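You operate a simulated robot arm through the tools that you are given. There is no shell and no other tool. Be economical: measure what you need, move in short steps, check, and stop when the job is done.

You run a simulated two-armed robot. Do the job below in one go: nothing can be reset, and whatever is moved stays where it is left.

Task
Pick up the bottle from the top of the wash table with one hand, pass it to the other hand and put it on the top of the topping bench. Set down upright: bottle.

It is judged by the outcome, as a careful person would: the job done as asked, and still so three seconds after it is handed in. It fails if anything else is knocked over, pushed out of place, dropped, spilled or broken.

Robot
Two 7-joint arms with two-finger parallel grippers on one trunk, on a base that drives. Base frame: it is fixed to the floor where the robot stands at the start and does not move with it; the origin is under the middle of the robot, x ahead of it, y to its left, z up. Readings come in m, degrees, newtons and seconds.
The left shoulder is at the start at [0.02, 0.113, 1.227], the right one opposite. With the tool pointing down near the work surface each hand reaches from about 0.24 to 0.6 m from the robot's upright axis, wherever it stands, measured 20 degrees to its own side. Places, roughly: top of the topping bench [0.8, 1.2, 0.9]. Payload 1.57 kg a hand.
The tool frame of a hand sits at the grasp point between the pads (the TCP): z along the fingers, y along the line on which they close. The tips reach 0.03 m beyond it. The gripper opens to 0.08 m. The fingers are 0.017 m wide and 0.012 m thick; the gripper's body (0.04 by 0.082 m) begins 0.08 m behind the TCP.
Orientation is that of the tool frame in the base frame, as [roll, pitch, yaw] about the fixed x, y, z axes, in that order (R = Rz(yaw) Ry(pitch) Rx(roll)). With the fingers straight down and closing along the base's y, the tool's x points along the base's -x, its y along +y and its z along -z.

Tools
- The arms move only by the tool arm_command. It takes "left_targets", "right_targets" or both (then of equal length, played together; a hand with none holds still); each is a list that holds one entry, the list of rows, each a list of 7 numbers: the shift along the tool's x, y, z in m, then the turn, a rotation vector about the tool's x, y, z in degrees, then the finger opening in m, from 0 to 0.08. In form: [[[x, y, z, ax, ay, az, hand], ...]]. A call has 1 to 10 rows; each row is the pose to reach, as a shift and turn from the pose commanded when the call began, along the tool's axes at that moment. Each row takes 0.2 s and may step no farther than 0.05 m and 8.6 degrees from the row before; otherwise, or with a gripper value out of range, the whole call is refused. A pose out of reach is approached as far as the arm can. The call stops where the force on the tool passes 40 N (or 10 N more than at its start, if that is more) or the arm is blocked; 0.2 s more then pass. The fingers move at their own pace (about 0.045 m/s each) and stop on an object; they squeeze with about 24 N. The grip force told is the motor's: it shows also when the fingers shut on nothing. Time passes only in rows, and 0.2 s behind the last, so rows that repeat a pose let the fingers close. The reply holds the time, the measured pose of the TCP, the force on the tool along the base axes, the opening and the grip force, in the units named above and with some noise, with the torque about the TCP (base axes, N m) and any sound that the robot's microphone picked up, and new pictures: "views" is both (left out), scene, wrist or none (wrist: the cameras of the hands that moved).
- Cameras (640 x 400 px; columns grow to the right, rows downward): "scene" is now at [0.0773, -0.0479, 1.344]; the picture's right is [-0.56, -0.83, 0.00], its down [-0.55, 0.37, -0.75] and it looks along [0.62, -0.42, -0.66] (base axes); focal length 255 px, centre (320, 200). "left" rides on the left gripper at [0.072, 0.007, -0.122] in its tool frame; the picture's right is [-0.09, 1.00, 0.00], its down [-0.84, -0.08, -0.54] and it looks along [-0.54, -0.05, 0.84] (tool axes); focal length 238 px, centre (320, 200). "right" rides on the right gripper at [0.072, -0.007, -0.122] in its tool frame; the picture's right is [0.09, 1.00, 0.00], its down [-0.84, 0.08, -0.54] and it looks along [-0.54, 0.05, 0.84] (tool axes); focal length 238 px, centre (320, 200). There is no depth. A picture from a camera that has moved, and an enlarged one, comes with that camera's place and axes in the base frame and with its lens.
- lift_body(by): slides the trunk up (or, below 0, down) by that many m; the arms and the scene camera ride with it, the base frame stays. It gives what a move gives, with no picture.
- roll_base(legs): drives the robot by 1 to 6 legs, each [ahead, left, turn to the left] in m, m and degrees, along the robot's own axes; the way and the turn of a leg run together, so that a leg with both is an arc; at most 1.5 m and 180 degrees a leg. The arms and the cameras ride along, it lands a little off, and it stops where it bumps. It gives what a move gives, and a new picture of the scene camera.
- pan_tilt(pan, tilt): turns the head with the scene camera to pan (to the left, within 80 degrees either way) and tilt (down, from -29 to 69), counted from straight ahead of the robot. It gives what a move gives, and a new picture of the scene camera.
- enlarge(camera, box): a new picture of the part [left, top, right, bottom] of that camera's present view, enlarged. It takes no simulated time.
- sign_off(): hands the job in; it is judged then, once.

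Work in short steps. Places have to be worked out from the pictures, the camera data and where the tool is seen: move nearer, look again, correct. Check each grasp and each placing, and mend what went wrong. You have 120 turns and 260 pictures in all, those below and enlarged ones among them. Open the grippers and draw the arms clear of the work before you hand the job in, unless the task says otherwise; then end with one line.

The tools are called after "Emit:" by a JSON object that holds its "op" and its "data". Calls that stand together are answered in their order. arm_command: Moves the arms, as the interface text tells. Its arguments: {"type":"object","properties":{"left_targets":{"type":"array","items":{"type":"array","items":{"type":"array","items":{"type":"number"}}}},"right_targets":{"type":"array","items":{"type":"array","items":{"type":"array","items":{"type":"number"}}}},"views":{"type":"string","enum":["both","scene","wrist","none"]}},"required":[]} The other tools are called the same way: lift_body (by) slides the trunk up or down; roll_base (legs) drives the base; pan_tilt (pan, tilt) turns the head that bears the scene camera; enlarge (camera, box) takes an enlarged picture of a part of a camera's view; sign_off () hands the job in.

At the start:

```text
t: 0.0
left_tcp_pos: [0.4014, -0.0007, 1.1431]
left_tcp_rot: [180.0, 0.0, 180.0]
left_ft_force: [-0.2, 0.1, 0.4]
left_moment: [0.02, 0.01, -0.02]
left_width: 0.0799
left_grasp_force: 0.0
right_tcp_pos: [0.1807, -0.2106, 1.1754]
right_tcp_rot: [179.9, 0.0, -179.9]
right_ft_force: [0.6, -0.2, -0.3]
right_moment: [-0.04, -0.01, 0.0]
right_width: 0.0798
right_grasp_force: 0.0
trunk travel left (down, up): [-0.281, 0.289]
robot x, y, heading: [0.0004, 0.0015, 0.2]
head pan, tilt: [-34.3, 41.7]
```

scene: 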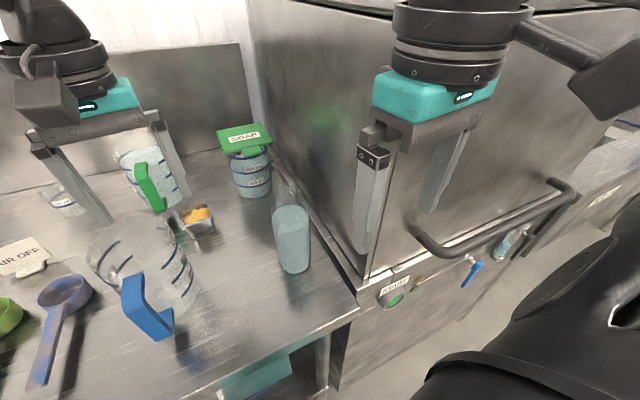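
right: 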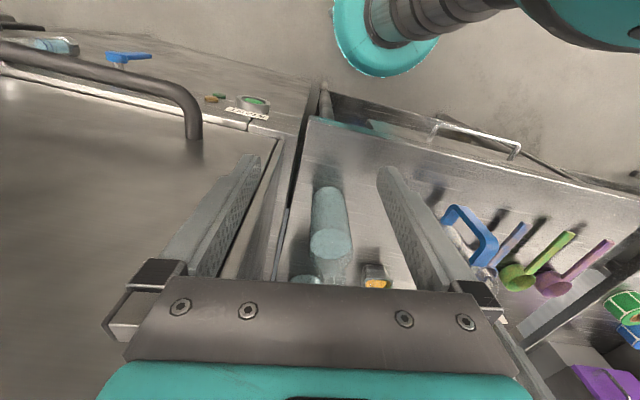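
left: 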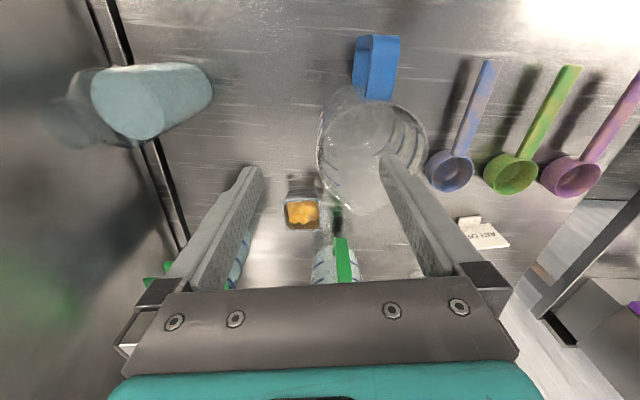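

The bluish bottle appears in the scene picture around (290,235). I enlarge it to see its shape, and also enlarge the left camera's view of it.

Emit:
{"op": "enlarge", "data": {"camera": "scene", "box": [200, 110, 400, 310]}}

Emit:
{"op": "enlarge", "data": {"camera": "left", "box": [20, 20, 260, 200]}}

Emit:
{"op": "pan_tilt", "data": {"pan": 55, "tilt": 25}}

```text
2.00 times, centred on (300, 210) of scene
camera zoom: at [0.0773, -0.0479, 1.344], right [-0.56, -0.83, 0.0], down [-0.55, 0.37, -0.75], along [0.62, -0.42, -0.66], focal length 510 px, centre (360, 180)
```

zoom: 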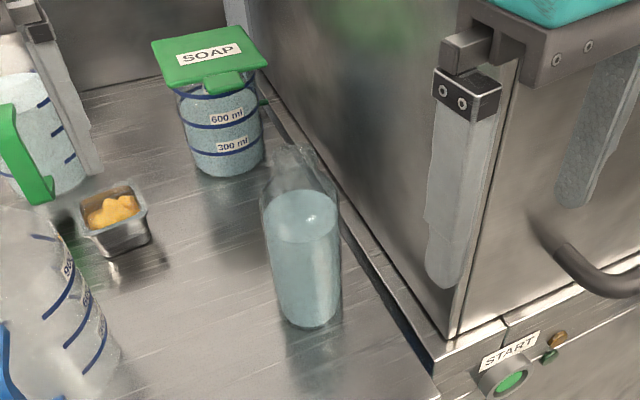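

```text
2.22 times, centred on (140, 110) of left
camera zoom: at [0.3305, 0.0065, 1.2668], right [0.09, 1.0, 0.0], down [0.84, -0.08, 0.54], along [0.54, -0.05, -0.84], focal length 530 px, centre (720, 400)
```

zoom: 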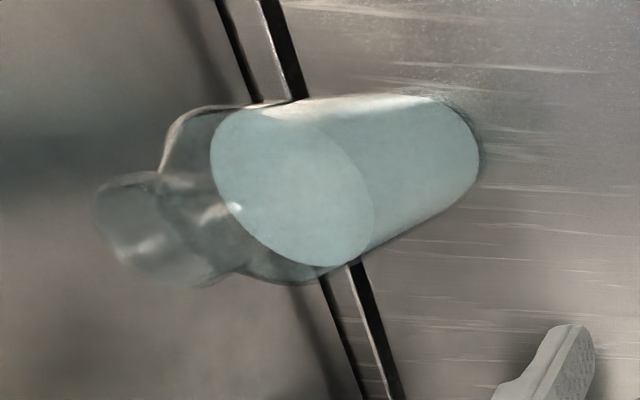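

```text
t: 1.6
left_tcp_pos: [0.4009, -0.001, 1.1432]
left_tcp_rot: [180.0, 0.0, 179.9]
left_ft_force: [-0.7, 0.5, 0.6]
left_moment: [-0.01, 0.02, 0.01]
left_width: 0.0801
left_grasp_force: 0.0
right_tcp_pos: [0.1817, -0.2098, 1.1769]
right_tcp_rot: [-180.0, 0.0, -180.0]
right_ft_force: [0.6, 0.0, 0.1]
right_moment: [0.01, 0.01, -0.02]
right_width: 0.0799
right_grasp_force: 0.1
trunk travel left (down, up): [-0.281, 0.289]
robot x, y, heading: [-0.0006, 0.0022, -0.0]
head pan, tilt: [55.0, 25.0]
camera scene: at [0.0609, 0.0747, 1.3698], right [0.82, -0.57, 0.0], down [-0.24, -0.35, -0.91], along [0.52, 0.74, -0.42], focal length 255 px, centre (320, 200)
```

scene: 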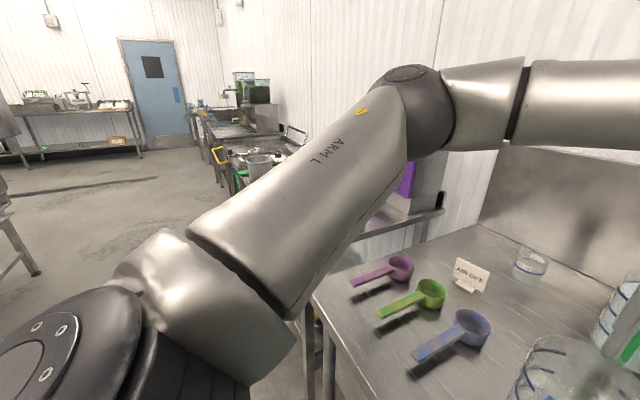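

Triangulating from the scene and left cameras puts the bottle at about (0.365,-0.172), base z≈0.89, top z≈1.10, body diameter ≈0.066, close to the machine's wall. The left hand has a clear way in from above, so I look back at the bottle and raise the left hand while moving it part of the way over.

Emit:
{"op": "pan_tilt", "data": {"pan": -25, "tilt": 40}}

Emit:
{"op": "arm_command", "data": {"left_targets": [[[0, 0, -0.04, 0, 0, 0, 0.08], [0.02, -0.02, -0.075, 0, 0, 0, 0.08], [0.036, -0.06, -0.08, 0, 0, 0, 0.08], [0.036, -0.1, -0.08, 0, 0, 0, 0.08]]], "views": "both"}}

```text
t: 3.2
left_tcp_pos: [0.4008, -0.0002, 1.1449]
left_tcp_rot: [-179.9, 0.1, 180.0]
left_ft_force: [-0.6, 0.5, -0.3]
left_moment: [0.0, 0.01, -0.02]
left_width: 0.0798
left_grasp_force: 0.0
right_tcp_pos: [0.1807, -0.2109, 1.177]
right_tcp_rot: [-180.0, 0.0, 180.0]
right_ft_force: [-0.4, 0.8, -0.3]
right_moment: [-0.02, 0.0, 0.0]
right_width: 0.0799
right_grasp_force: 0.0
trunk travel left (down, up): [-0.281, 0.289]
robot x, y, heading: [-0.0021, -0.0012, 0.1]
head pan, tilt: [-25.0, 40.0]
camera scene: at [0.0851, -0.0366, 1.3465], right [-0.42, -0.91, 0.0], down [-0.58, 0.27, -0.77], along [0.69, -0.32, -0.64], focal length 255 px, centre (320, 200)
```

scene: 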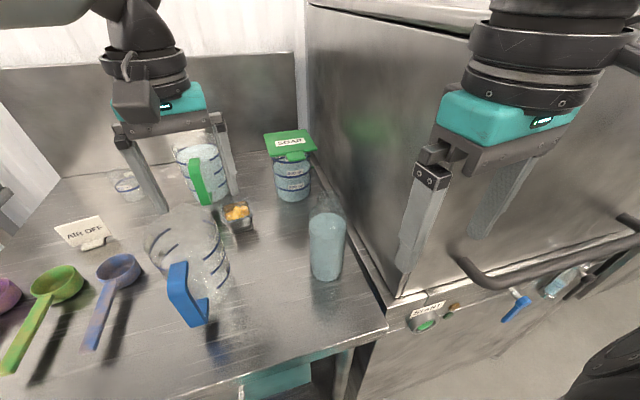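

```text
t: 4.2
left_tcp_pos: [0.3646, -0.1004, 1.2257]
left_tcp_rot: [179.8, 0.0, -180.0]
left_ft_force: [-0.3, 0.9, 0.8]
left_moment: [0.04, -0.05, -0.03]
left_width: 0.0803
left_grasp_force: 0.0
right_tcp_pos: [0.1804, -0.2111, 1.1768]
right_tcp_rot: [180.0, 0.0, 180.0]
right_ft_force: [-0.5, 0.2, 0.0]
right_moment: [0.0, 0.01, -0.02]
right_width: 0.0802
right_grasp_force: 0.1
trunk travel left (down, up): [-0.281, 0.289]
robot x, y, heading: [0.0042, 0.0012, -0.2]
head pan, tilt: [-25.0, 40.0]
camera scene: at [0.0849, -0.0377, 1.3464], right [-0.42, -0.91, 0.0], down [-0.58, 0.27, -0.77], along [0.69, -0.32, -0.64], focal length 255 px, centre (320, 200)
camera left: at [0.2941, -0.0937, 1.3467], right [0.09, 1.0, 0.0], down [0.84, -0.08, 0.54], along [0.54, -0.05, -0.84], focal length 238 px, centre (320, 200)
```

scene: 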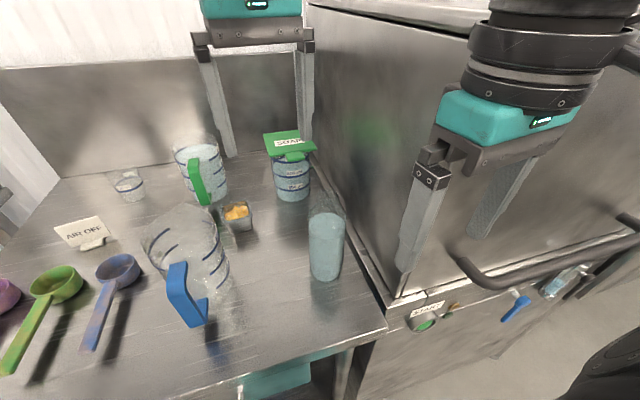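
left: 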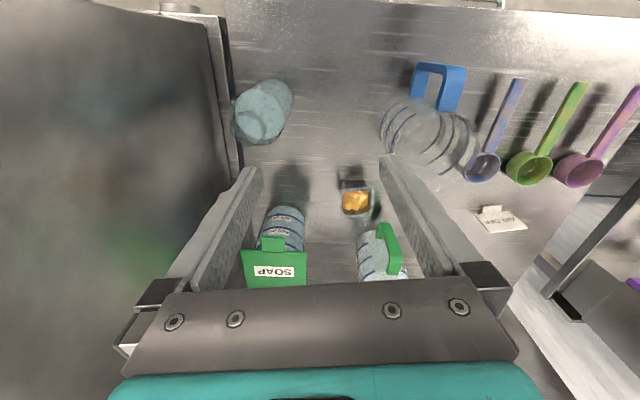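

Emit:
{"op": "enlarge", "data": {"camera": "left", "box": [200, 50, 330, 170]}}

Emit:
{"op": "enlarge", "data": {"camera": "scene", "box": [270, 180, 390, 290]}}

```text
3.33 times, centred on (265, 110) of left
camera zoom: at [0.2941, -0.0937, 1.3467], right [0.09, 1.0, 0.0], down [0.84, -0.08, 0.54], along [0.54, -0.05, -0.84], focal length 794 px, centre (503, 500)
```

zoom: 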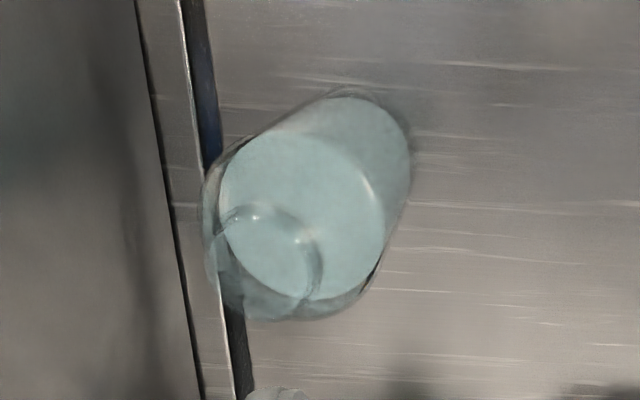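

```text
3.64 times, centred on (330, 235) of scene
camera zoom: at [0.0849, -0.0377, 1.3464], right [-0.42, -0.91, 0.0], down [-0.58, 0.27, -0.77], along [0.69, -0.32, -0.64], focal length 927 px, centre (284, 73)
```

zoom: 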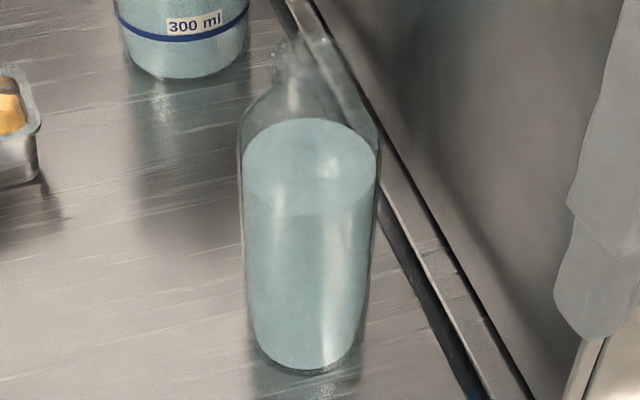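

The bottle axis now works out at about (0.36,-0.177), rim z≈1.09, neck Ø≈0.033 and short. I plan to grip the upper body from above. First I hover with the fingertips just above the rim to check the centring.

Emit:
{"op": "arm_command", "data": {"left_targets": [[[0.0045, -0.04, 0, 0, 0, 0, 0.08], [0.0045, -0.0766, 0.02, 0, 0, 0, 0.08], [0.0045, -0.0766, 0.055, 0, 0, 0, 0.08], [0.0045, -0.0766, 0.055, 0, 0, 0, 0.08]]], "views": "both"}}

```text
t: 5.2
left_tcp_pos: [0.3602, -0.175, 1.1701]
left_tcp_rot: [180.0, 0.1, 180.0]
left_ft_force: [0.9, -0.3, -0.2]
left_moment: [0.01, 0.03, 0.02]
left_width: 0.0797
left_grasp_force: 0.1
right_tcp_pos: [0.1812, -0.2105, 1.1772]
right_tcp_rot: [180.0, -0.1, -179.9]
right_ft_force: [-0.2, -0.3, 0.1]
right_moment: [0.0, 0.0, 0.01]
right_width: 0.0796
right_grasp_force: 0.0
trunk travel left (down, up): [-0.281, 0.289]
robot x, y, heading: [-0.0002, -0.0016, 0.1]
head pan, tilt: [-25.0, 40.0]
camera scene: at [0.0848, -0.0368, 1.3465], right [-0.42, -0.91, 0.0], down [-0.58, 0.27, -0.77], along [0.69, -0.32, -0.64], focal length 255 px, centre (320, 200)
camera left: at [0.2899, -0.1696, 1.2917], right [0.09, 1.0, 0.0], down [0.84, -0.08, 0.54], along [0.54, -0.05, -0.84], focal length 238 px, centre (320, 200)
```

scene: 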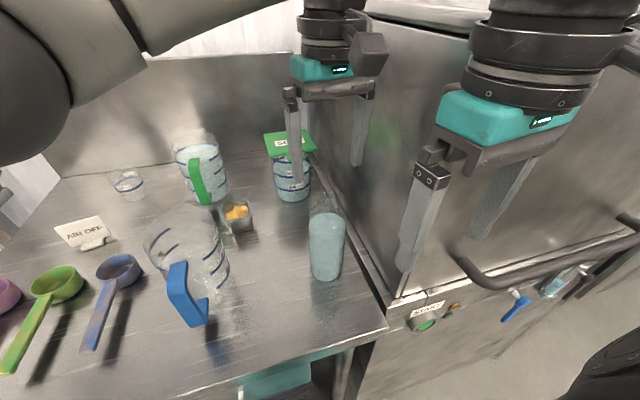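
left: 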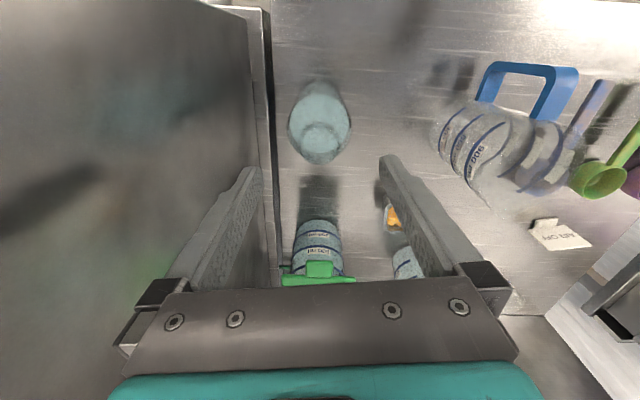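

I enlarge the left view to refine where the bottle is.

Emit:
{"op": "enlarge", "data": {"camera": "left", "box": [260, 65, 380, 175]}}

```text
3.64 times, centred on (320, 120) of left
camera zoom: at [0.2899, -0.1696, 1.2917], right [0.09, 1.0, 0.0], down [0.84, -0.08, 0.54], along [0.54, -0.05, -0.84], focal length 867 px, centre (320, 491)
```

zoom: 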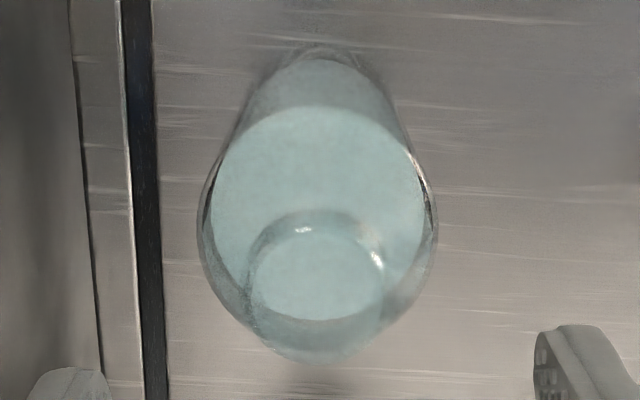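

Bottle axis ≈ (0.361,-0.1755), body Ø≈0.067: the hand is centred to about 1 mm. I descend to TCP z≈1.04 and watch the force.

Emit:
{"op": "arm_command", "data": {"left_targets": [[[0, -0.0005, 0.03, 0, 0, 0, 0.08], [0, -0.0005, 0.055, 0, 0, 0, 0.08], [0, -0.0005, 0.08, 0, 0, 0, 0.08], [0, -0.0005, 0.1, 0, 0, 0, 0.08], [0, -0.0005, 0.115, 0, 0, 0, 0.08], [0, -0.0005, 0.13, 0, 0, 0, 0.08]]], "views": "both"}}

```text
t: 6.6
left_tcp_pos: [0.3592, -0.1785, 1.0401]
left_tcp_rot: [179.9, 0.1, -180.0]
left_ft_force: [0.0, 0.4, -0.4]
left_moment: [0.01, -0.02, -0.02]
left_width: 0.0801
left_grasp_force: 0.0
right_tcp_pos: [0.1816, -0.2097, 1.1767]
right_tcp_rot: [180.0, 0.1, 179.9]
right_ft_force: [0.7, -0.3, -0.3]
right_moment: [-0.01, -0.05, 0.01]
right_width: 0.08
right_grasp_force: 0.0
trunk travel left (down, up): [-0.281, 0.289]
robot x, y, heading: [0.0013, -0.002, -0.1]
head pan, tilt: [-25.0, 40.0]
camera scene: at [0.0851, -0.0366, 1.3464], right [-0.42, -0.91, 0.0], down [-0.58, 0.27, -0.77], along [0.69, -0.32, -0.64], focal length 255 px, centre (320, 200)
camera left: at [0.2893, -0.1711, 1.1617], right [0.09, 1.0, 0.0], down [0.84, -0.08, 0.54], along [0.54, -0.05, -0.84], focal length 238 px, centre (320, 200)
```

scene: 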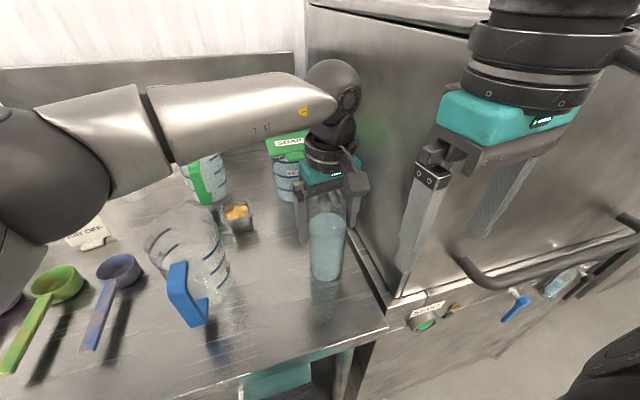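
left: 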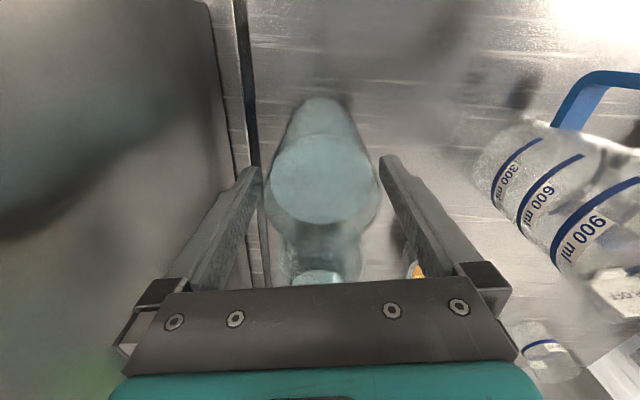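

The bottle sits between the fingers, and its rim (~1.10) is just below the gripper body (~1.12). I close here and hold.

Emit:
{"op": "arm_command", "data": {"left_targets": [[[0, 0, 0, 0, 0, 0, 0.07], [0, 0, 0, 0, 0, 0, 0.06], [0, 0, 0, 0, 0, 0, 0.05], [0, 0, 0, 0, 0, 0, 0.05], [0, 0, 0, 0, 0, 0, 0.05]]], "views": "wrist"}}

```text
t: 7.8
left_tcp_pos: [0.3598, -0.1776, 1.0398]
left_tcp_rot: [180.0, 0.0, 180.0]
left_ft_force: [0.2, 0.7, -0.4]
left_moment: [0.04, -0.04, 0.01]
left_width: 0.0678
left_grasp_force: 23.9
right_tcp_pos: [0.1821, -0.2092, 1.1755]
right_tcp_rot: [180.0, -0.1, -180.0]
right_ft_force: [0.7, -0.2, -0.3]
right_moment: [0.01, 0.0, -0.06]
right_width: 0.0802
right_grasp_force: 0.1
trunk travel left (down, up): [-0.281, 0.289]
robot x, y, heading: [0.0023, 0.004, 0.2]
head pan, tilt: [-25.0, 40.0]
camera left: at [0.2894, -0.171, 1.1617], right [0.09, 1.0, 0.0], down [0.84, -0.08, 0.54], along [0.54, -0.05, -0.84], focal length 238 px, centre (320, 200)
```

left: 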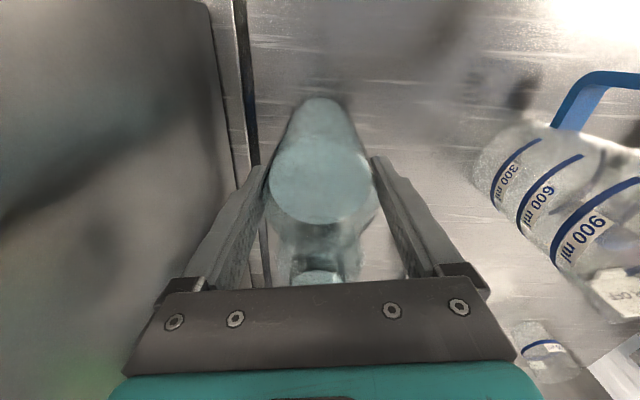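

The fingers stopped at 0.068 m with full grip on the body. I lift straight up, slowly.

Emit:
{"op": "arm_command", "data": {"left_targets": [[[0, 0, -0.01, 0, 0, 0, 0.05], [0, 0, -0.03, 0, 0, 0, 0.05], [0, 0, -0.05, 0, 0, 0, 0.05], [0, 0, -0.08, 0, 0, 0, 0.05], [0, 0, -0.11, 0, 0, 0, 0.05], [0, 0, -0.14, 0, 0, 0, 0.05], [0, 0, -0.16, 0, 0, 0, 0.05]]], "views": "both"}}

```text
t: 9.4
left_tcp_pos: [0.3597, -0.1772, 1.1992]
left_tcp_rot: [-180.0, 0.1, 179.8]
left_ft_force: [0.5, 0.7, -4.6]
left_moment: [0.0, -0.03, 0.02]
left_width: 0.0677
left_grasp_force: 24.1
right_tcp_pos: [0.1816, -0.2096, 1.1773]
right_tcp_rot: [180.0, 0.0, 179.9]
right_ft_force: [-0.2, 0.1, -0.1]
right_moment: [0.01, -0.02, 0.01]
right_width: 0.0799
right_grasp_force: 0.1
trunk travel left (down, up): [-0.281, 0.289]
robot x, y, heading: [0.0005, 0.0012, 0.0]
head pan, tilt: [-25.0, 40.0]
camera scene: at [0.0852, -0.0368, 1.3464], right [-0.42, -0.91, 0.0], down [-0.58, 0.27, -0.77], along [0.69, -0.32, -0.64], focal length 255 px, centre (320, 200)
camera left: at [0.2897, -0.1699, 1.3219], right [0.09, 1.0, 0.0], down [0.84, -0.08, 0.54], along [0.54, -0.05, -0.84], focal length 238 px, centre (320, 200)
```

scene: 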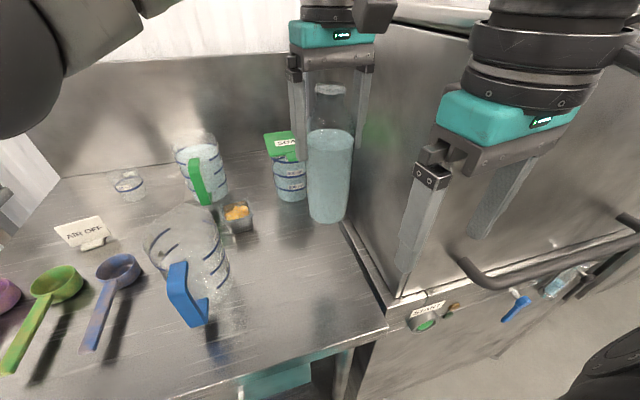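
left: 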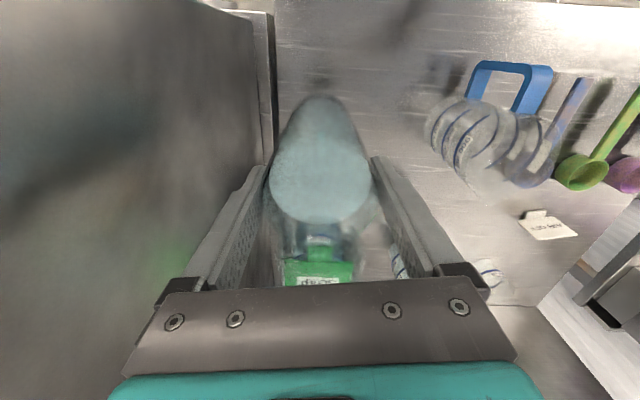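

The bottle is held upright (~0.46 kg). I back straight away from the table so the hand-over can happen in free space.

Emit:
{"op": "roll_base", "data": {"legs": [[-0.45, 0, 0]]}}

Emit:
{"op": "pan_tilt", "data": {"pan": 60, "tilt": 20}}

```text
t: 12.1
left_tcp_pos: [-0.0887, -0.1749, 1.1989]
left_tcp_rot: [-180.0, 0.1, -179.9]
left_ft_force: [-1.1, 0.2, -4.0]
left_moment: [0.01, 0.01, -0.01]
left_width: 0.0678
left_grasp_force: 24.0
right_tcp_pos: [-0.2666, -0.2106, 1.1758]
right_tcp_rot: [180.0, 0.1, -179.7]
right_ft_force: [0.4, -0.4, 0.1]
right_moment: [0.02, -0.02, 0.01]
right_width: 0.0802
right_grasp_force: 0.0
trunk travel left (down, up): [-0.281, 0.289]
robot x, y, heading: [-0.4449, -0.005, 0.4]
head pan, tilt: [-25.0, 40.0]
camera scene: at [-0.3636, -0.0373, 1.3465], right [-0.42, -0.91, 0.0], down [-0.58, 0.27, -0.77], along [0.7, -0.32, -0.64], focal length 255 px, centre (320, 200)
```

scene: 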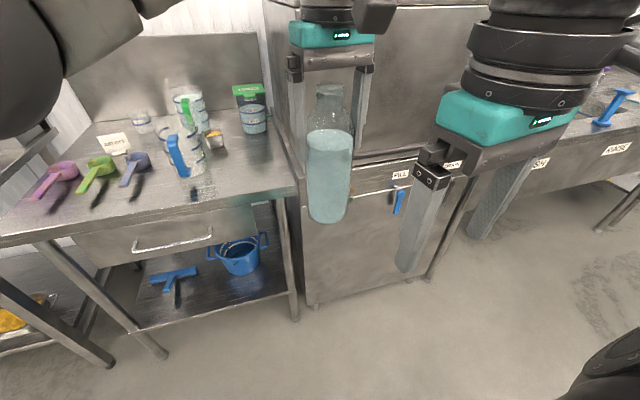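

```text
t: 13.7
left_tcp_pos: [-0.0882, -0.1768, 1.1988]
left_tcp_rot: [180.0, 0.1, -179.8]
left_ft_force: [0.6, 0.8, -5.1]
left_moment: [-0.03, 0.0, 0.01]
left_width: 0.0678
left_grasp_force: 24.0
right_tcp_pos: [-0.2659, -0.2102, 1.1758]
right_tcp_rot: [180.0, 0.0, -179.8]
right_ft_force: [0.2, 0.8, 0.4]
right_moment: [0.02, -0.03, 0.0]
right_width: 0.0804
right_grasp_force: 0.1
trunk travel left (down, up): [-0.281, 0.289]
robot x, y, heading: [-0.4495, -0.0032, -0.1]
head pan, tilt: [60.0, 20.0]
camera scene: at [-0.394, 0.0791, 1.3778], right [0.87, -0.5, 0.0], down [-0.17, -0.3, -0.94], along [0.47, 0.82, -0.34], focal length 255 px, centre (320, 200)
```

scene: 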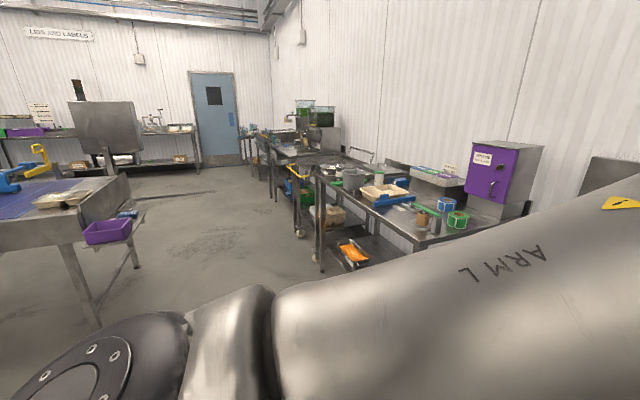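

The topping bench is the one with the trays and the purple dispenser, with its front edge at x≈0.44 and y from 0.6 to 1.66. For the hand-over I bring the bottle to the robot's middle and yaw the left hand about 85° so its camera faces left, leaving the right side open.

Emit:
{"op": "arm_command", "data": {"left_targets": [[[-0.002, 0.0147, 0, 0, 0, 8.5, 0.05], [-0.004, 0.0294, 0, 0, 0, 17, 0.05], [-0.006, 0.044, 0, 0, 0, 25.5, 0.05], [-0.008, 0.0588, 0, 0, 0, 34, 0.05], [-0.01, 0.0735, 0, 0, 0, 42.5, 0.05], [-0.012, 0.088, 0, 0, 0, 51, 0.05], [-0.014, 0.103, 0, 0, 0, 59.5, 0.05], [-0.016, 0.118, 0, 0, 0, 68, 0.05], [-0.018, 0.132, 0, 0, 0, 76.5, 0.05], [-0.02, 0.147, 0, 0, 0, 85, 0.05]]], "views": "none"}}

Emit:
{"op": "pan_tilt", "data": {"pan": -15, "tilt": 30}}

```text
t: 15.9
left_tcp_pos: [-0.1244, -0.0363, 1.1883]
left_tcp_rot: [179.7, 0.0, 95.2]
left_ft_force: [-0.4, -0.6, -4.0]
left_moment: [0.01, 0.01, 0.03]
left_width: 0.0678
left_grasp_force: 24.3
left hand out of reach, approached as far as the arm can: row 9, 10
right_tcp_pos: [-0.2661, -0.212, 1.1767]
right_tcp_rot: [180.0, 0.0, -179.8]
right_ft_force: [0.3, 0.2, -0.8]
right_moment: [0.01, 0.02, 0.03]
right_width: 0.08
right_grasp_force: 0.1
trunk travel left (down, up): [-0.281, 0.289]
robot x, y, heading: [-0.4493, -0.003, 0.2]
head pan, tilt: [60.0, 20.0]
```

```text
t: 17.3
left_tcp_pos: [-0.124, -0.0351, 1.1889]
left_tcp_rot: [179.9, 0.0, 95.5]
left_ft_force: [-0.6, -0.1, -3.9]
left_moment: [0.02, -0.02, 0.0]
left_width: 0.0677
left_grasp_force: 23.6
right_tcp_pos: [-0.2654, -0.2106, 1.1773]
right_tcp_rot: [-180.0, 0.1, -179.9]
right_ft_force: [-0.8, 0.5, 0.3]
right_moment: [-0.02, 0.0, 0.0]
right_width: 0.08
right_grasp_force: 0.0
trunk travel left (down, up): [-0.281, 0.289]
robot x, y, heading: [-0.4465, 0.0011, 0.2]
head pan, tilt: [-15.0, 30.0]
camera scene: at [-0.3528, -0.0246, 1.3618], right [-0.25, -0.97, 0.0], down [-0.48, 0.13, -0.87], along [0.84, -0.22, -0.5], focal length 255 px, centre (320, 200)
```

scene: 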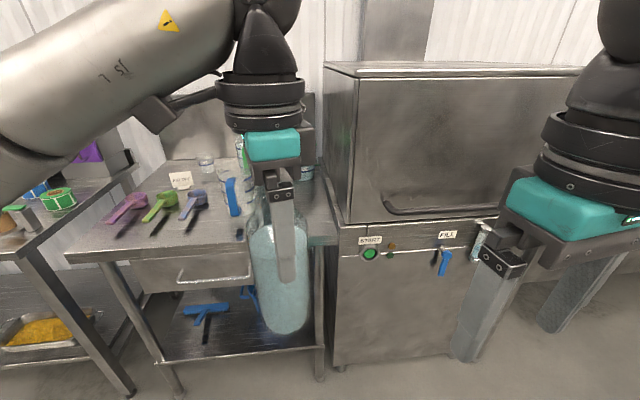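

The left hand reached yaw 95° at robot-relative (0.32,-0.035). I try to move it 5 cm further forward for room, and meanwhile lower and yaw the right hand (+90° about its z) without approaching.

Emit:
{"op": "arm_command", "data": {"left_targets": [[[0, 0.01, 0, 0, 0, 0, 0.05], [0, 0.02, 0, 0, 0, 0, 0.05], [0, 0.03, 0, 0, 0, 0, 0.05], [0, 0.04, 0, 0, 0, 0, 0.05], [0, 0.05, 0, 0, 0, 0, 0.05], [0, 0.05, 0, 0, 0, 0, 0.05], [0, 0.05, 0, 0, 0, 0, 0.05], [0, 0.05, 0, 0, 0, 0, 0.05], [0, 0.05, 0, 0, 0, 0, 0.05], [0, 0.05, 0, 0, 0, 0, 0.05]]], "right_targets": [[[-0.015, -0.008, 0, 0, 0, 8.5, 0.08], [-0.03, -0.016, 0, 0, 0, 17, 0.08], [-0.045, -0.025, 0, 0, 0, 25.5, 0.08], [-0.06, -0.03, 0, 0, 0, 34, 0.08], [-0.075, -0.04, 0, 0, 0, 42.5, 0.08], [-0.09, -0.05, 0, 0, 0, 51, 0.08], [-0.1, -0.06, 0, 0, 0, 59.5, 0.08], [-0.12, -0.07, 0, 0, 0, 68, 0.08], [-0.13, -0.08, 0, 0, 0, 76.5, 0.08], [-0.14, -0.09, 0, 0, 0, 85, 0.08]]], "views": "scene"}}

```text
t: 19.5
left_tcp_pos: [-0.1221, -0.0348, 1.1822]
left_tcp_rot: [179.9, 0.0, 95.3]
left_ft_force: [0.1, 0.2, -5.3]
left_moment: [-0.01, 0.01, 0.0]
left_width: 0.0678
left_grasp_force: 24.1
left hand out of reach, approached as far as the arm can: row 1, 2, 3, 4, 5, 6, 7, 8, 9, 10
right_tcp_pos: [-0.1246, -0.3, 1.1754]
right_tcp_rot: [180.0, 0.0, 95.2]
right_ft_force: [0.1, -1.0, 0.2]
right_moment: [-0.02, 0.0, 0.0]
right_width: 0.0799
right_grasp_force: 0.1
trunk travel left (down, up): [-0.281, 0.289]
robot x, y, heading: [-0.4471, -0.0017, 0.3]
head pan, tilt: [-15.0, 30.0]
camera scene: at [-0.3526, -0.0247, 1.3617], right [-0.25, -0.97, 0.0], down [-0.48, 0.13, -0.87], along [0.84, -0.22, -0.5], focal length 255 px, centre (320, 200)
```

scene: 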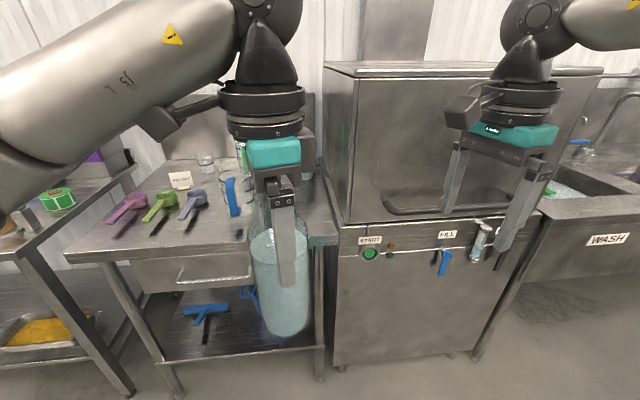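

The left hand is at its limit, which is fine here. Now I swing the right hand about its y axis by 70°, so the fingers point left and 20° down with the camera on top, staying about 10 cm right of the bottle.

Emit:
{"op": "arm_command", "data": {"right_targets": [[[0, 0, 0, 0, 7.8, 0, 0.08], [0, 0, 0, 0, 15.6, 0, 0.08], [0, 0, 0, 0, 23.4, 0, 0.08], [0.01, 0, 0, 0, 31.2, 0, 0.08], [0.03, 0, 0, 0, 39, 0, 0.08], [0.05, 0.003, 0.01, 0, 46.8, 0, 0.08], [0.07, 0.006, 0.02, 0, 54.6, 0, 0.08], [0.09, 0.008, 0.03, 0, 62.4, 0, 0.08], [0.1, 0.01, 0.035, 0, 70, 0, 0.08]]], "views": "both"}}

```text
t: 21.5
left_tcp_pos: [-0.1229, -0.0354, 1.182]
left_tcp_rot: [179.9, 0.0, 95.3]
left_ft_force: [0.2, 0.9, -4.6]
left_moment: [0.03, 0.0, -0.03]
left_width: 0.0673
left_grasp_force: 24.2
right_tcp_pos: [-0.1256, -0.1988, 1.1411]
right_tcp_rot: [179.9, -70.2, 95.2]
right_ft_force: [-0.4, 0.1, 0.2]
right_moment: [0.02, 0.0, -0.02]
right_width: 0.08
right_grasp_force: 0.0
trunk travel left (down, up): [-0.281, 0.289]
robot x, y, heading: [-0.4515, -0.0036, 0.1]
head pan, tilt: [-15.0, 30.0]
camera scene: at [-0.3526, -0.0248, 1.3618], right [-0.25, -0.97, 0.0], down [-0.48, 0.13, -0.87], along [0.84, -0.22, -0.5], focal length 255 px, centre (320, 200)
camera right: at [-0.1242, -0.2891, 1.2505], right [0.99, 0.12, 0.09], down [0.15, -0.78, -0.6], along [-0.01, 0.61, -0.79], focal length 238 px, centre (320, 200)
```

scene: 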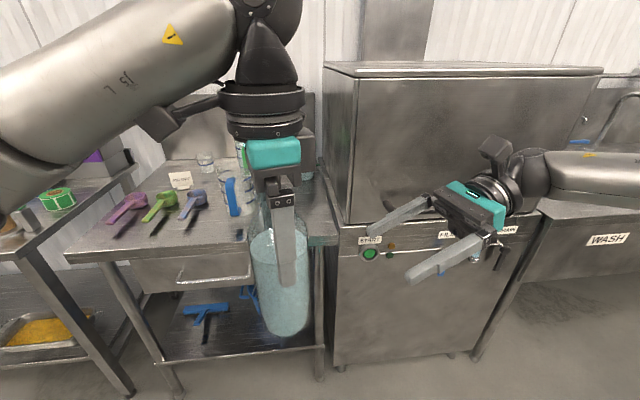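
right: 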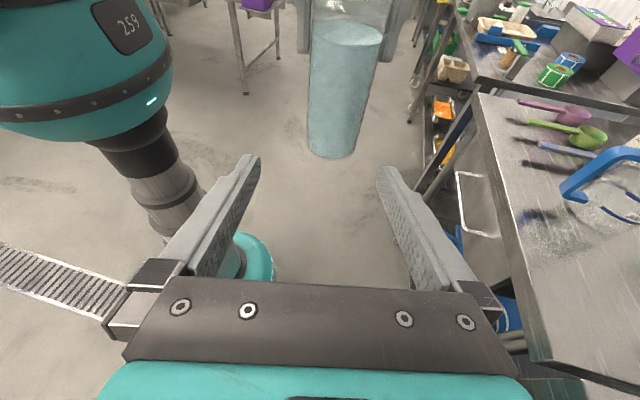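

The right arm has a good pose. The bottle axis is at ≈(-0.122,-0.035) with its base at ≈1.03, and I aim to grip 6 cm above the base. I line up sideways, advance until the tips are just short of the bottle, and check.

Emit:
{"op": "arm_command", "data": {"right_targets": [[[0.004, 0.009, 0, 0, 0, 0, 0.08], [0.0077, 0.0178, 0.03, 0, 0, 0, 0.08], [0.0077, 0.0178, 0.06, 0, 0, 0, 0.08], [0.0077, 0.0178, 0.09, 0, 0, 0, 0.08], [0.0077, 0.0178, 0.09, 0, 0, 0, 0.08]]], "views": "both"}}

```text
t: 22.7
left_tcp_pos: [-0.1229, -0.0366, 1.1819]
left_tcp_rot: [179.9, 0.0, 95.3]
left_ft_force: [0.2, 0.2, -3.8]
left_moment: [-0.03, 0.0, 0.01]
left_width: 0.0679
left_grasp_force: 24.4
right_tcp_pos: [-0.116, -0.1112, 1.1195]
right_tcp_rot: [180.0, -70.0, 95.2]
right_ft_force: [0.3, 0.2, 0.1]
right_moment: [0.0, -0.03, 0.0]
right_width: 0.0799
right_grasp_force: 0.0
trunk travel left (down, up): [-0.281, 0.289]
robot x, y, heading: [-0.4487, -0.0023, 0.1]
head pan, tilt: [-15.0, 30.0]
camera scene: at [-0.353, -0.0249, 1.3618], right [-0.25, -0.97, 0.0], down [-0.48, 0.13, -0.87], along [0.84, -0.22, -0.5], focal length 255 px, centre (320, 200)
camera right: at [-0.1149, -0.2013, 1.2271], right [0.99, 0.12, 0.09], down [0.15, -0.78, -0.6], along [-0.01, 0.61, -0.79], focal length 238 px, centre (320, 200)
```

scene: 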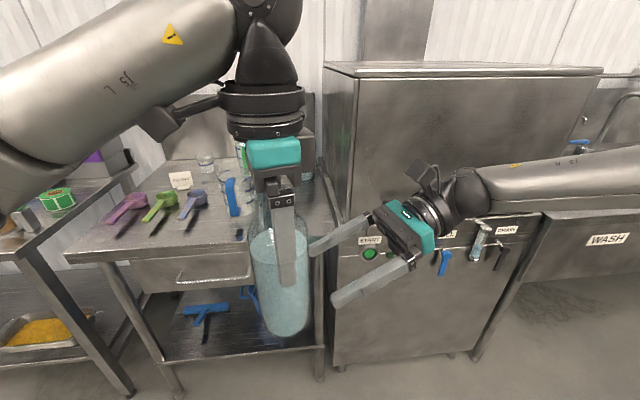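
right: 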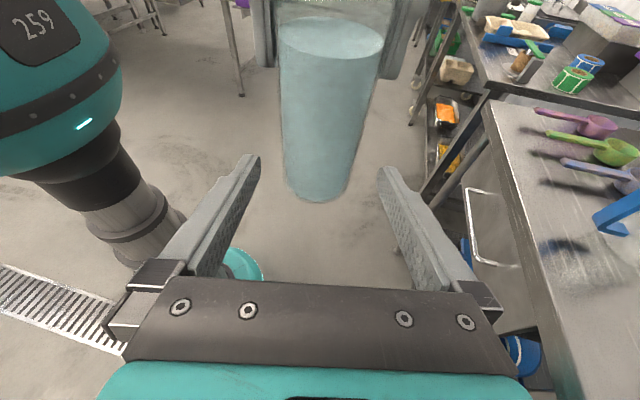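

Alignment checks out: the bottle axis at grip height is x≈-0.122 and the path ends at -0.1228. I advance the remaining 8 cm slowly.

Emit:
{"op": "arm_command", "data": {"right_targets": [[[0, 0, 0.015, 0, 0, 0, 0.08], [0, 0, 0.03, 0, 0, 0, 0.08], [0, 0, 0.045, 0, 0, 0, 0.08], [0, 0.0005, 0.06, 0, 0, 0, 0.08], [0, 0.001, 0.07, 0, 0, 0, 0.08], [0, 0.001, 0.08, 0, 0, 0, 0.08], [0, 0.001, 0.08, 0, 0, 0, 0.08]]], "views": "both"}}

```text
t: 24.3
left_tcp_pos: [-0.1226, -0.0363, 1.1823]
left_tcp_rot: [179.8, 0.0, 95.4]
left_ft_force: [0.9, -0.5, -4.8]
left_moment: [0.02, -0.02, -0.01]
left_width: 0.0678
left_grasp_force: 24.3
right_tcp_pos: [-0.1217, -0.0353, 1.0896]
right_tcp_rot: [-179.9, -69.9, 95.1]
right_ft_force: [-0.1, 0.0, -0.3]
right_moment: [-0.01, 0.0, 0.0]
right_width: 0.0799
right_grasp_force: 0.1
trunk travel left (down, up): [-0.281, 0.289]
robot x, y, heading: [-0.4493, 0.0007, 0.0]
head pan, tilt: [-15.0, 30.0]
camera scene: at [-0.3529, -0.0247, 1.3618], right [-0.25, -0.97, 0.0], down [-0.48, 0.13, -0.87], along [0.84, -0.22, -0.5], focal length 255 px, centre (320, 200)
camera right: at [-0.1201, -0.1255, 1.1995], right [0.99, 0.12, 0.09], down [0.15, -0.78, -0.6], along [-0.01, 0.61, -0.79], focal length 238 px, centre (320, 200)
```

scene: 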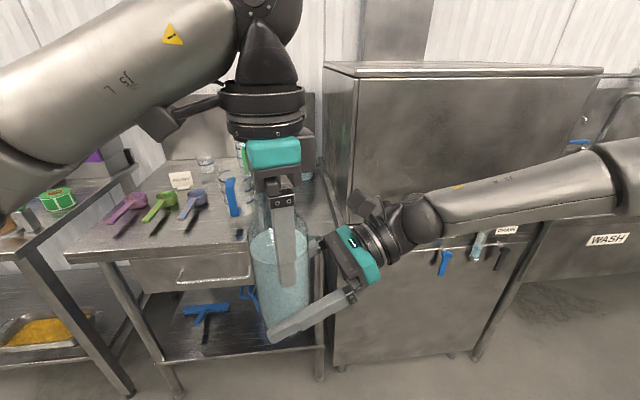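
right: 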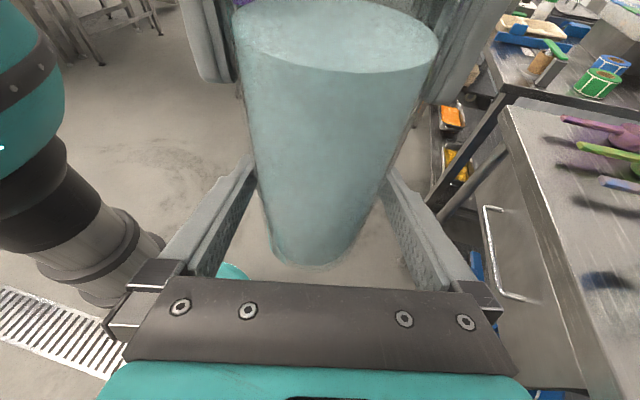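

The bottle is centred between the right fingers with no contact forces. I close the right hand.

Emit:
{"op": "arm_command", "data": {"right_targets": [[[0, 0, 0, 0, 0, 0, 0.07], [0, 0, 0, 0, 0, 0, 0.06], [0, 0, 0, 0, 0, 0, 0.05], [0, 0, 0, 0, 0, 0, 0.05], [0, 0, 0, 0, 0, 0, 0.05]]], "views": "wrist"}}

```text
t: 25.5
left_tcp_pos: [-0.1213, -0.0344, 1.1823]
left_tcp_rot: [179.8, 0.0, 95.6]
left_ft_force: [10.0, 1.1, -4.1]
left_moment: [0.09, -0.61, 0.02]
left_width: 0.0677
left_grasp_force: 23.7
right_tcp_pos: [-0.1218, -0.0358, 1.09]
right_tcp_rot: [-179.9, -70.0, 95.3]
right_ft_force: [-10.3, -0.2, -0.2]
right_moment: [-0.08, -0.33, 0.01]
right_width: 0.0676
right_grasp_force: 24.6
trunk travel left (down, up): [-0.281, 0.289]
robot x, y, heading: [-0.448, -0.0009, -0.0]
head pan, tilt: [-15.0, 30.0]
camera right: at [-0.1206, -0.1254, 1.1994], right [0.99, 0.13, 0.09], down [0.15, -0.78, -0.6], along [-0.01, 0.61, -0.79], focal length 238 px, centre (320, 200)
```

right: 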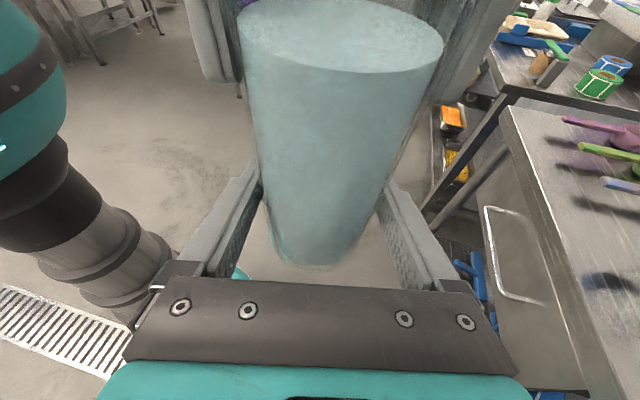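

Both hands hold it, with a 10 N sideways squeeze between them from a slight offset. I ease the right hand 1.5 mm toward -x to relieve it before releasing.

Emit:
{"op": "arm_command", "data": {"right_targets": [[[0, -0.0015, 0, 0, 0, 0, 0.05], [0, -0.0015, 0, 0, 0, 0, 0.05]]], "views": "none"}}

```text
t: 26.1
left_tcp_pos: [-0.1229, -0.0362, 1.1825]
left_tcp_rot: [179.9, 0.1, 95.3]
left_ft_force: [7.1, -1.3, -2.7]
left_moment: [0.03, -0.66, -0.05]
left_width: 0.0678
left_grasp_force: 24.2
right_tcp_pos: [-0.1224, -0.0356, 1.0906]
right_tcp_rot: [-179.9, -70.0, 95.2]
right_ft_force: [-7.1, 2.3, -0.8]
right_moment: [-0.21, 0.01, 0.02]
right_width: 0.0676
right_grasp_force: 23.6
trunk travel left (down, up): [-0.281, 0.289]
robot x, y, heading: [-0.4502, -0.0013, 0.3]
head pan, tilt: [-15.0, 30.0]
```

The load is small now. I open the left hand while the right holds, then check before drawing it up.

Emit:
{"op": "arm_command", "data": {"left_targets": [[[0, 0, 0, 0, 0, 0, 0.07], [0, 0, 0, 0, 0, 0, 0.08], [0, 0, 0, 0, 0, 0, 0.08], [0, 0, 0, 0, 0, 0, 0.08]]], "views": "both"}}

```text
t: 27.1
left_tcp_pos: [-0.1228, -0.0375, 1.1829]
left_tcp_rot: [179.9, 0.0, 95.3]
left_ft_force: [-0.3, 0.9, 0.8]
left_moment: [-0.02, 0.01, 0.02]
left_width: 0.0802
left_grasp_force: 0.1
right_tcp_pos: [-0.1231, -0.0352, 1.0897]
right_tcp_rot: [180.0, -70.0, 95.2]
right_ft_force: [0.0, 0.8, 0.1]
right_moment: [0.0, -0.04, 0.02]
right_width: 0.0674
right_grasp_force: 24.4
trunk travel left (down, up): [-0.281, 0.289]
robot x, y, heading: [-0.4497, 0.0001, 0.1]
head pan, tilt: [-15.0, 30.0]
camera scene: at [-0.3528, -0.0247, 1.3618], right [-0.25, -0.97, 0.0], down [-0.48, 0.13, -0.87], along [0.84, -0.22, -0.5], focal length 255 px, centre (320, 200)
camera left: at [-0.1214, 0.0369, 1.3047], right [1.0, 0.0, 0.0], down [0.0, -0.84, 0.54], along [0.0, -0.54, -0.84], focal length 238 px, centre (320, 200)
```

scene: 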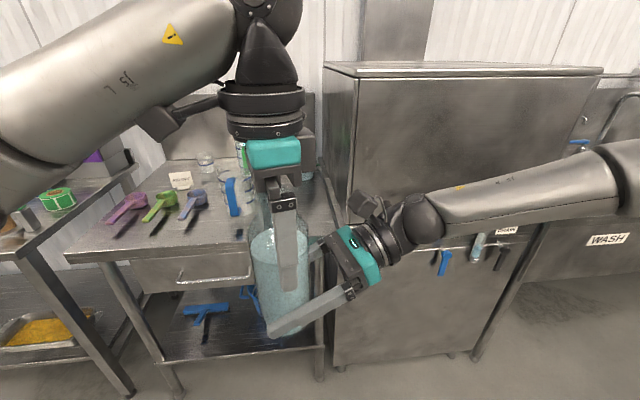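
left: 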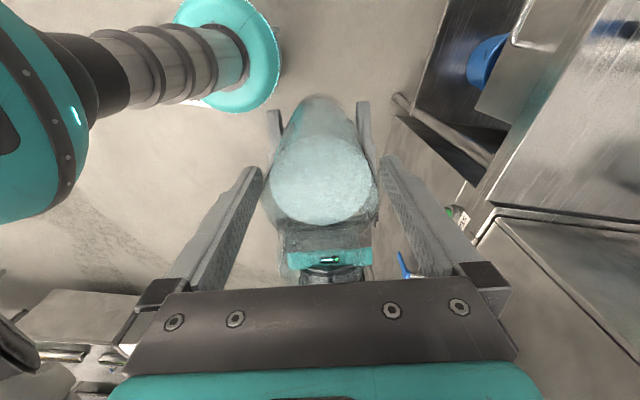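

The left hand is open and clear on both sides, with no load on it. I raise it straight up off the bottle.

Emit:
{"op": "arm_command", "data": {"left_targets": [[[0, 0, -0.02, 0, 0, 0, 0.08], [0, 0, -0.05, 0, 0, 0, 0.08], [0, 0, -0.08, 0, 0, 0, 0.08], [0, 0, -0.11, 0, 0, 0, 0.08], [0, 0, -0.14, 0, 0, 0, 0.08]]], "views": "both"}}

```text
t: 28.3
left_tcp_pos: [-0.1623, -0.0395, 1.293]
left_tcp_rot: [179.9, 0.1, 95.2]
left_ft_force: [0.5, 0.0, 1.0]
left_moment: [0.02, 0.01, 0.03]
left_width: 0.0801
left_grasp_force: 0.0
left hand out of reach, approached as far as the arm can: row 1, 2, 3, 4, 5
right_tcp_pos: [-0.1224, -0.0364, 1.0899]
right_tcp_rot: [-179.9, -70.1, 95.1]
right_ft_force: [0.9, 0.1, -0.4]
right_moment: [0.01, 0.0, -0.01]
right_width: 0.0679
right_grasp_force: 24.0
trunk travel left (down, up): [-0.281, 0.289]
robot x, y, heading: [-0.4445, -0.0016, 0.3]
head pan, tilt: [-15.0, 30.0]
camera scene: at [-0.353, -0.0247, 1.3618], right [-0.25, -0.97, 0.0], down [-0.48, 0.13, -0.87], along [0.84, -0.22, -0.5], focal length 255 px, centre (320, 200)
camera left: at [-0.161, 0.0338, 1.4153], right [1.0, 0.0, 0.0], down [0.0, -0.84, 0.54], along [0.0, -0.54, -0.84], focal length 238 px, centre (320, 200)
```

scene: 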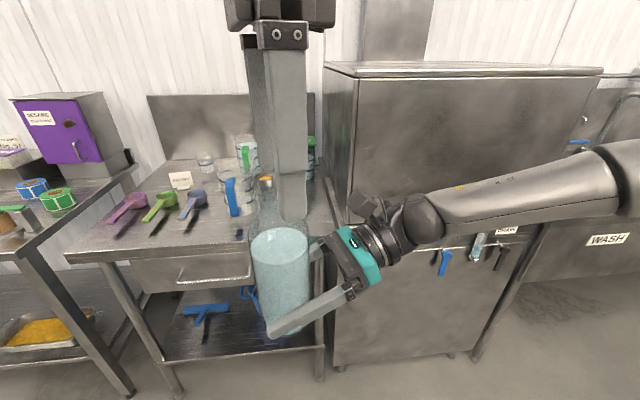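
left: 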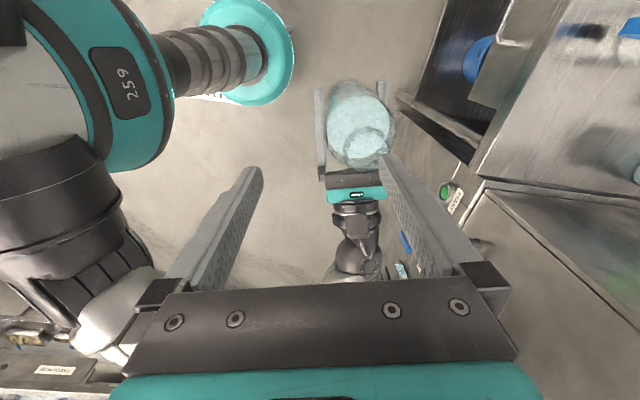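

The right hand holds the bottle alone and upright, and the left fingers are above the rim. I draw the left hand away to the left and unwind its yaw.

Emit:
{"op": "arm_command", "data": {"left_targets": [[[0.03, 0, 0, 0, 0, 0, 0.08], [0.07, 0, 0, 0, 0, 0, 0.08], [0.11, 0, 0, 0, 0, -8.5, 0.08], [0.15, 0, 0, 0, 0, -17, 0.08], [0.18, 0, 0, 0, 0, -25, 0.08], [0.2, 0, 0, 0, 0, -33, 0.08], [0.22, 0, 0, 0, 0, -41, 0.08], [0.22, 0, 0, 0, 0, -49, 0.06]]], "views": "none"}}

Emit:
{"op": "pan_tilt", "data": {"pan": 45, "tilt": 25}}

```text
t: 30.1
left_tcp_pos: [-0.182, 0.1797, 1.2906]
left_tcp_rot: [-180.0, 0.0, 144.4]
left_ft_force: [-0.7, 0.1, 0.5]
left_moment: [-0.01, 0.02, 0.02]
left_width: 0.0598
left_grasp_force: 0.0
left hand out of reach, approached as far as the arm can: row 2
right_tcp_pos: [-0.1212, -0.036, 1.0906]
right_tcp_rot: [-180.0, -70.0, 95.1]
right_ft_force: [-0.8, 0.7, -0.4]
right_moment: [0.01, 0.0, -0.01]
right_width: 0.0678
right_grasp_force: 24.1
trunk travel left (down, up): [-0.281, 0.289]
robot x, y, heading: [-0.4479, -0.002, 0.1]
head pan, tilt: [-15.0, 30.0]
```

```text
t: 31.4
left_tcp_pos: [-0.182, 0.18, 1.2907]
left_tcp_rot: [180.0, 0.0, 144.2]
left_ft_force: [0.2, 1.0, 0.1]
left_moment: [0.02, -0.03, 0.02]
left_width: 0.0598
left_grasp_force: 0.1
right_tcp_pos: [-0.1222, -0.0357, 1.0909]
right_tcp_rot: [-179.9, -70.0, 95.2]
right_ft_force: [-0.4, 0.4, 0.2]
right_moment: [-0.03, -0.02, 0.0]
right_width: 0.0678
right_grasp_force: 23.8
trunk travel left (down, up): [-0.281, 0.289]
robot x, y, heading: [-0.4486, -0.0035, 0.1]
head pan, tilt: [45.0, 25.0]
camera scene: at [-0.3754, 0.0637, 1.3697], right [0.71, -0.7, 0.0], down [-0.3, -0.3, -0.91], along [0.64, 0.64, -0.42], focal length 255 px, centre (320, 200)
```

scene: 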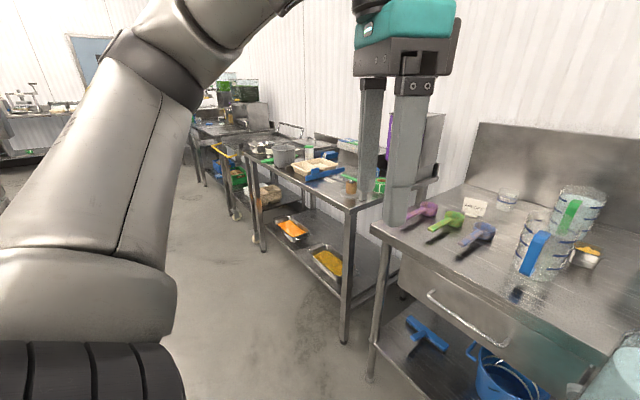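

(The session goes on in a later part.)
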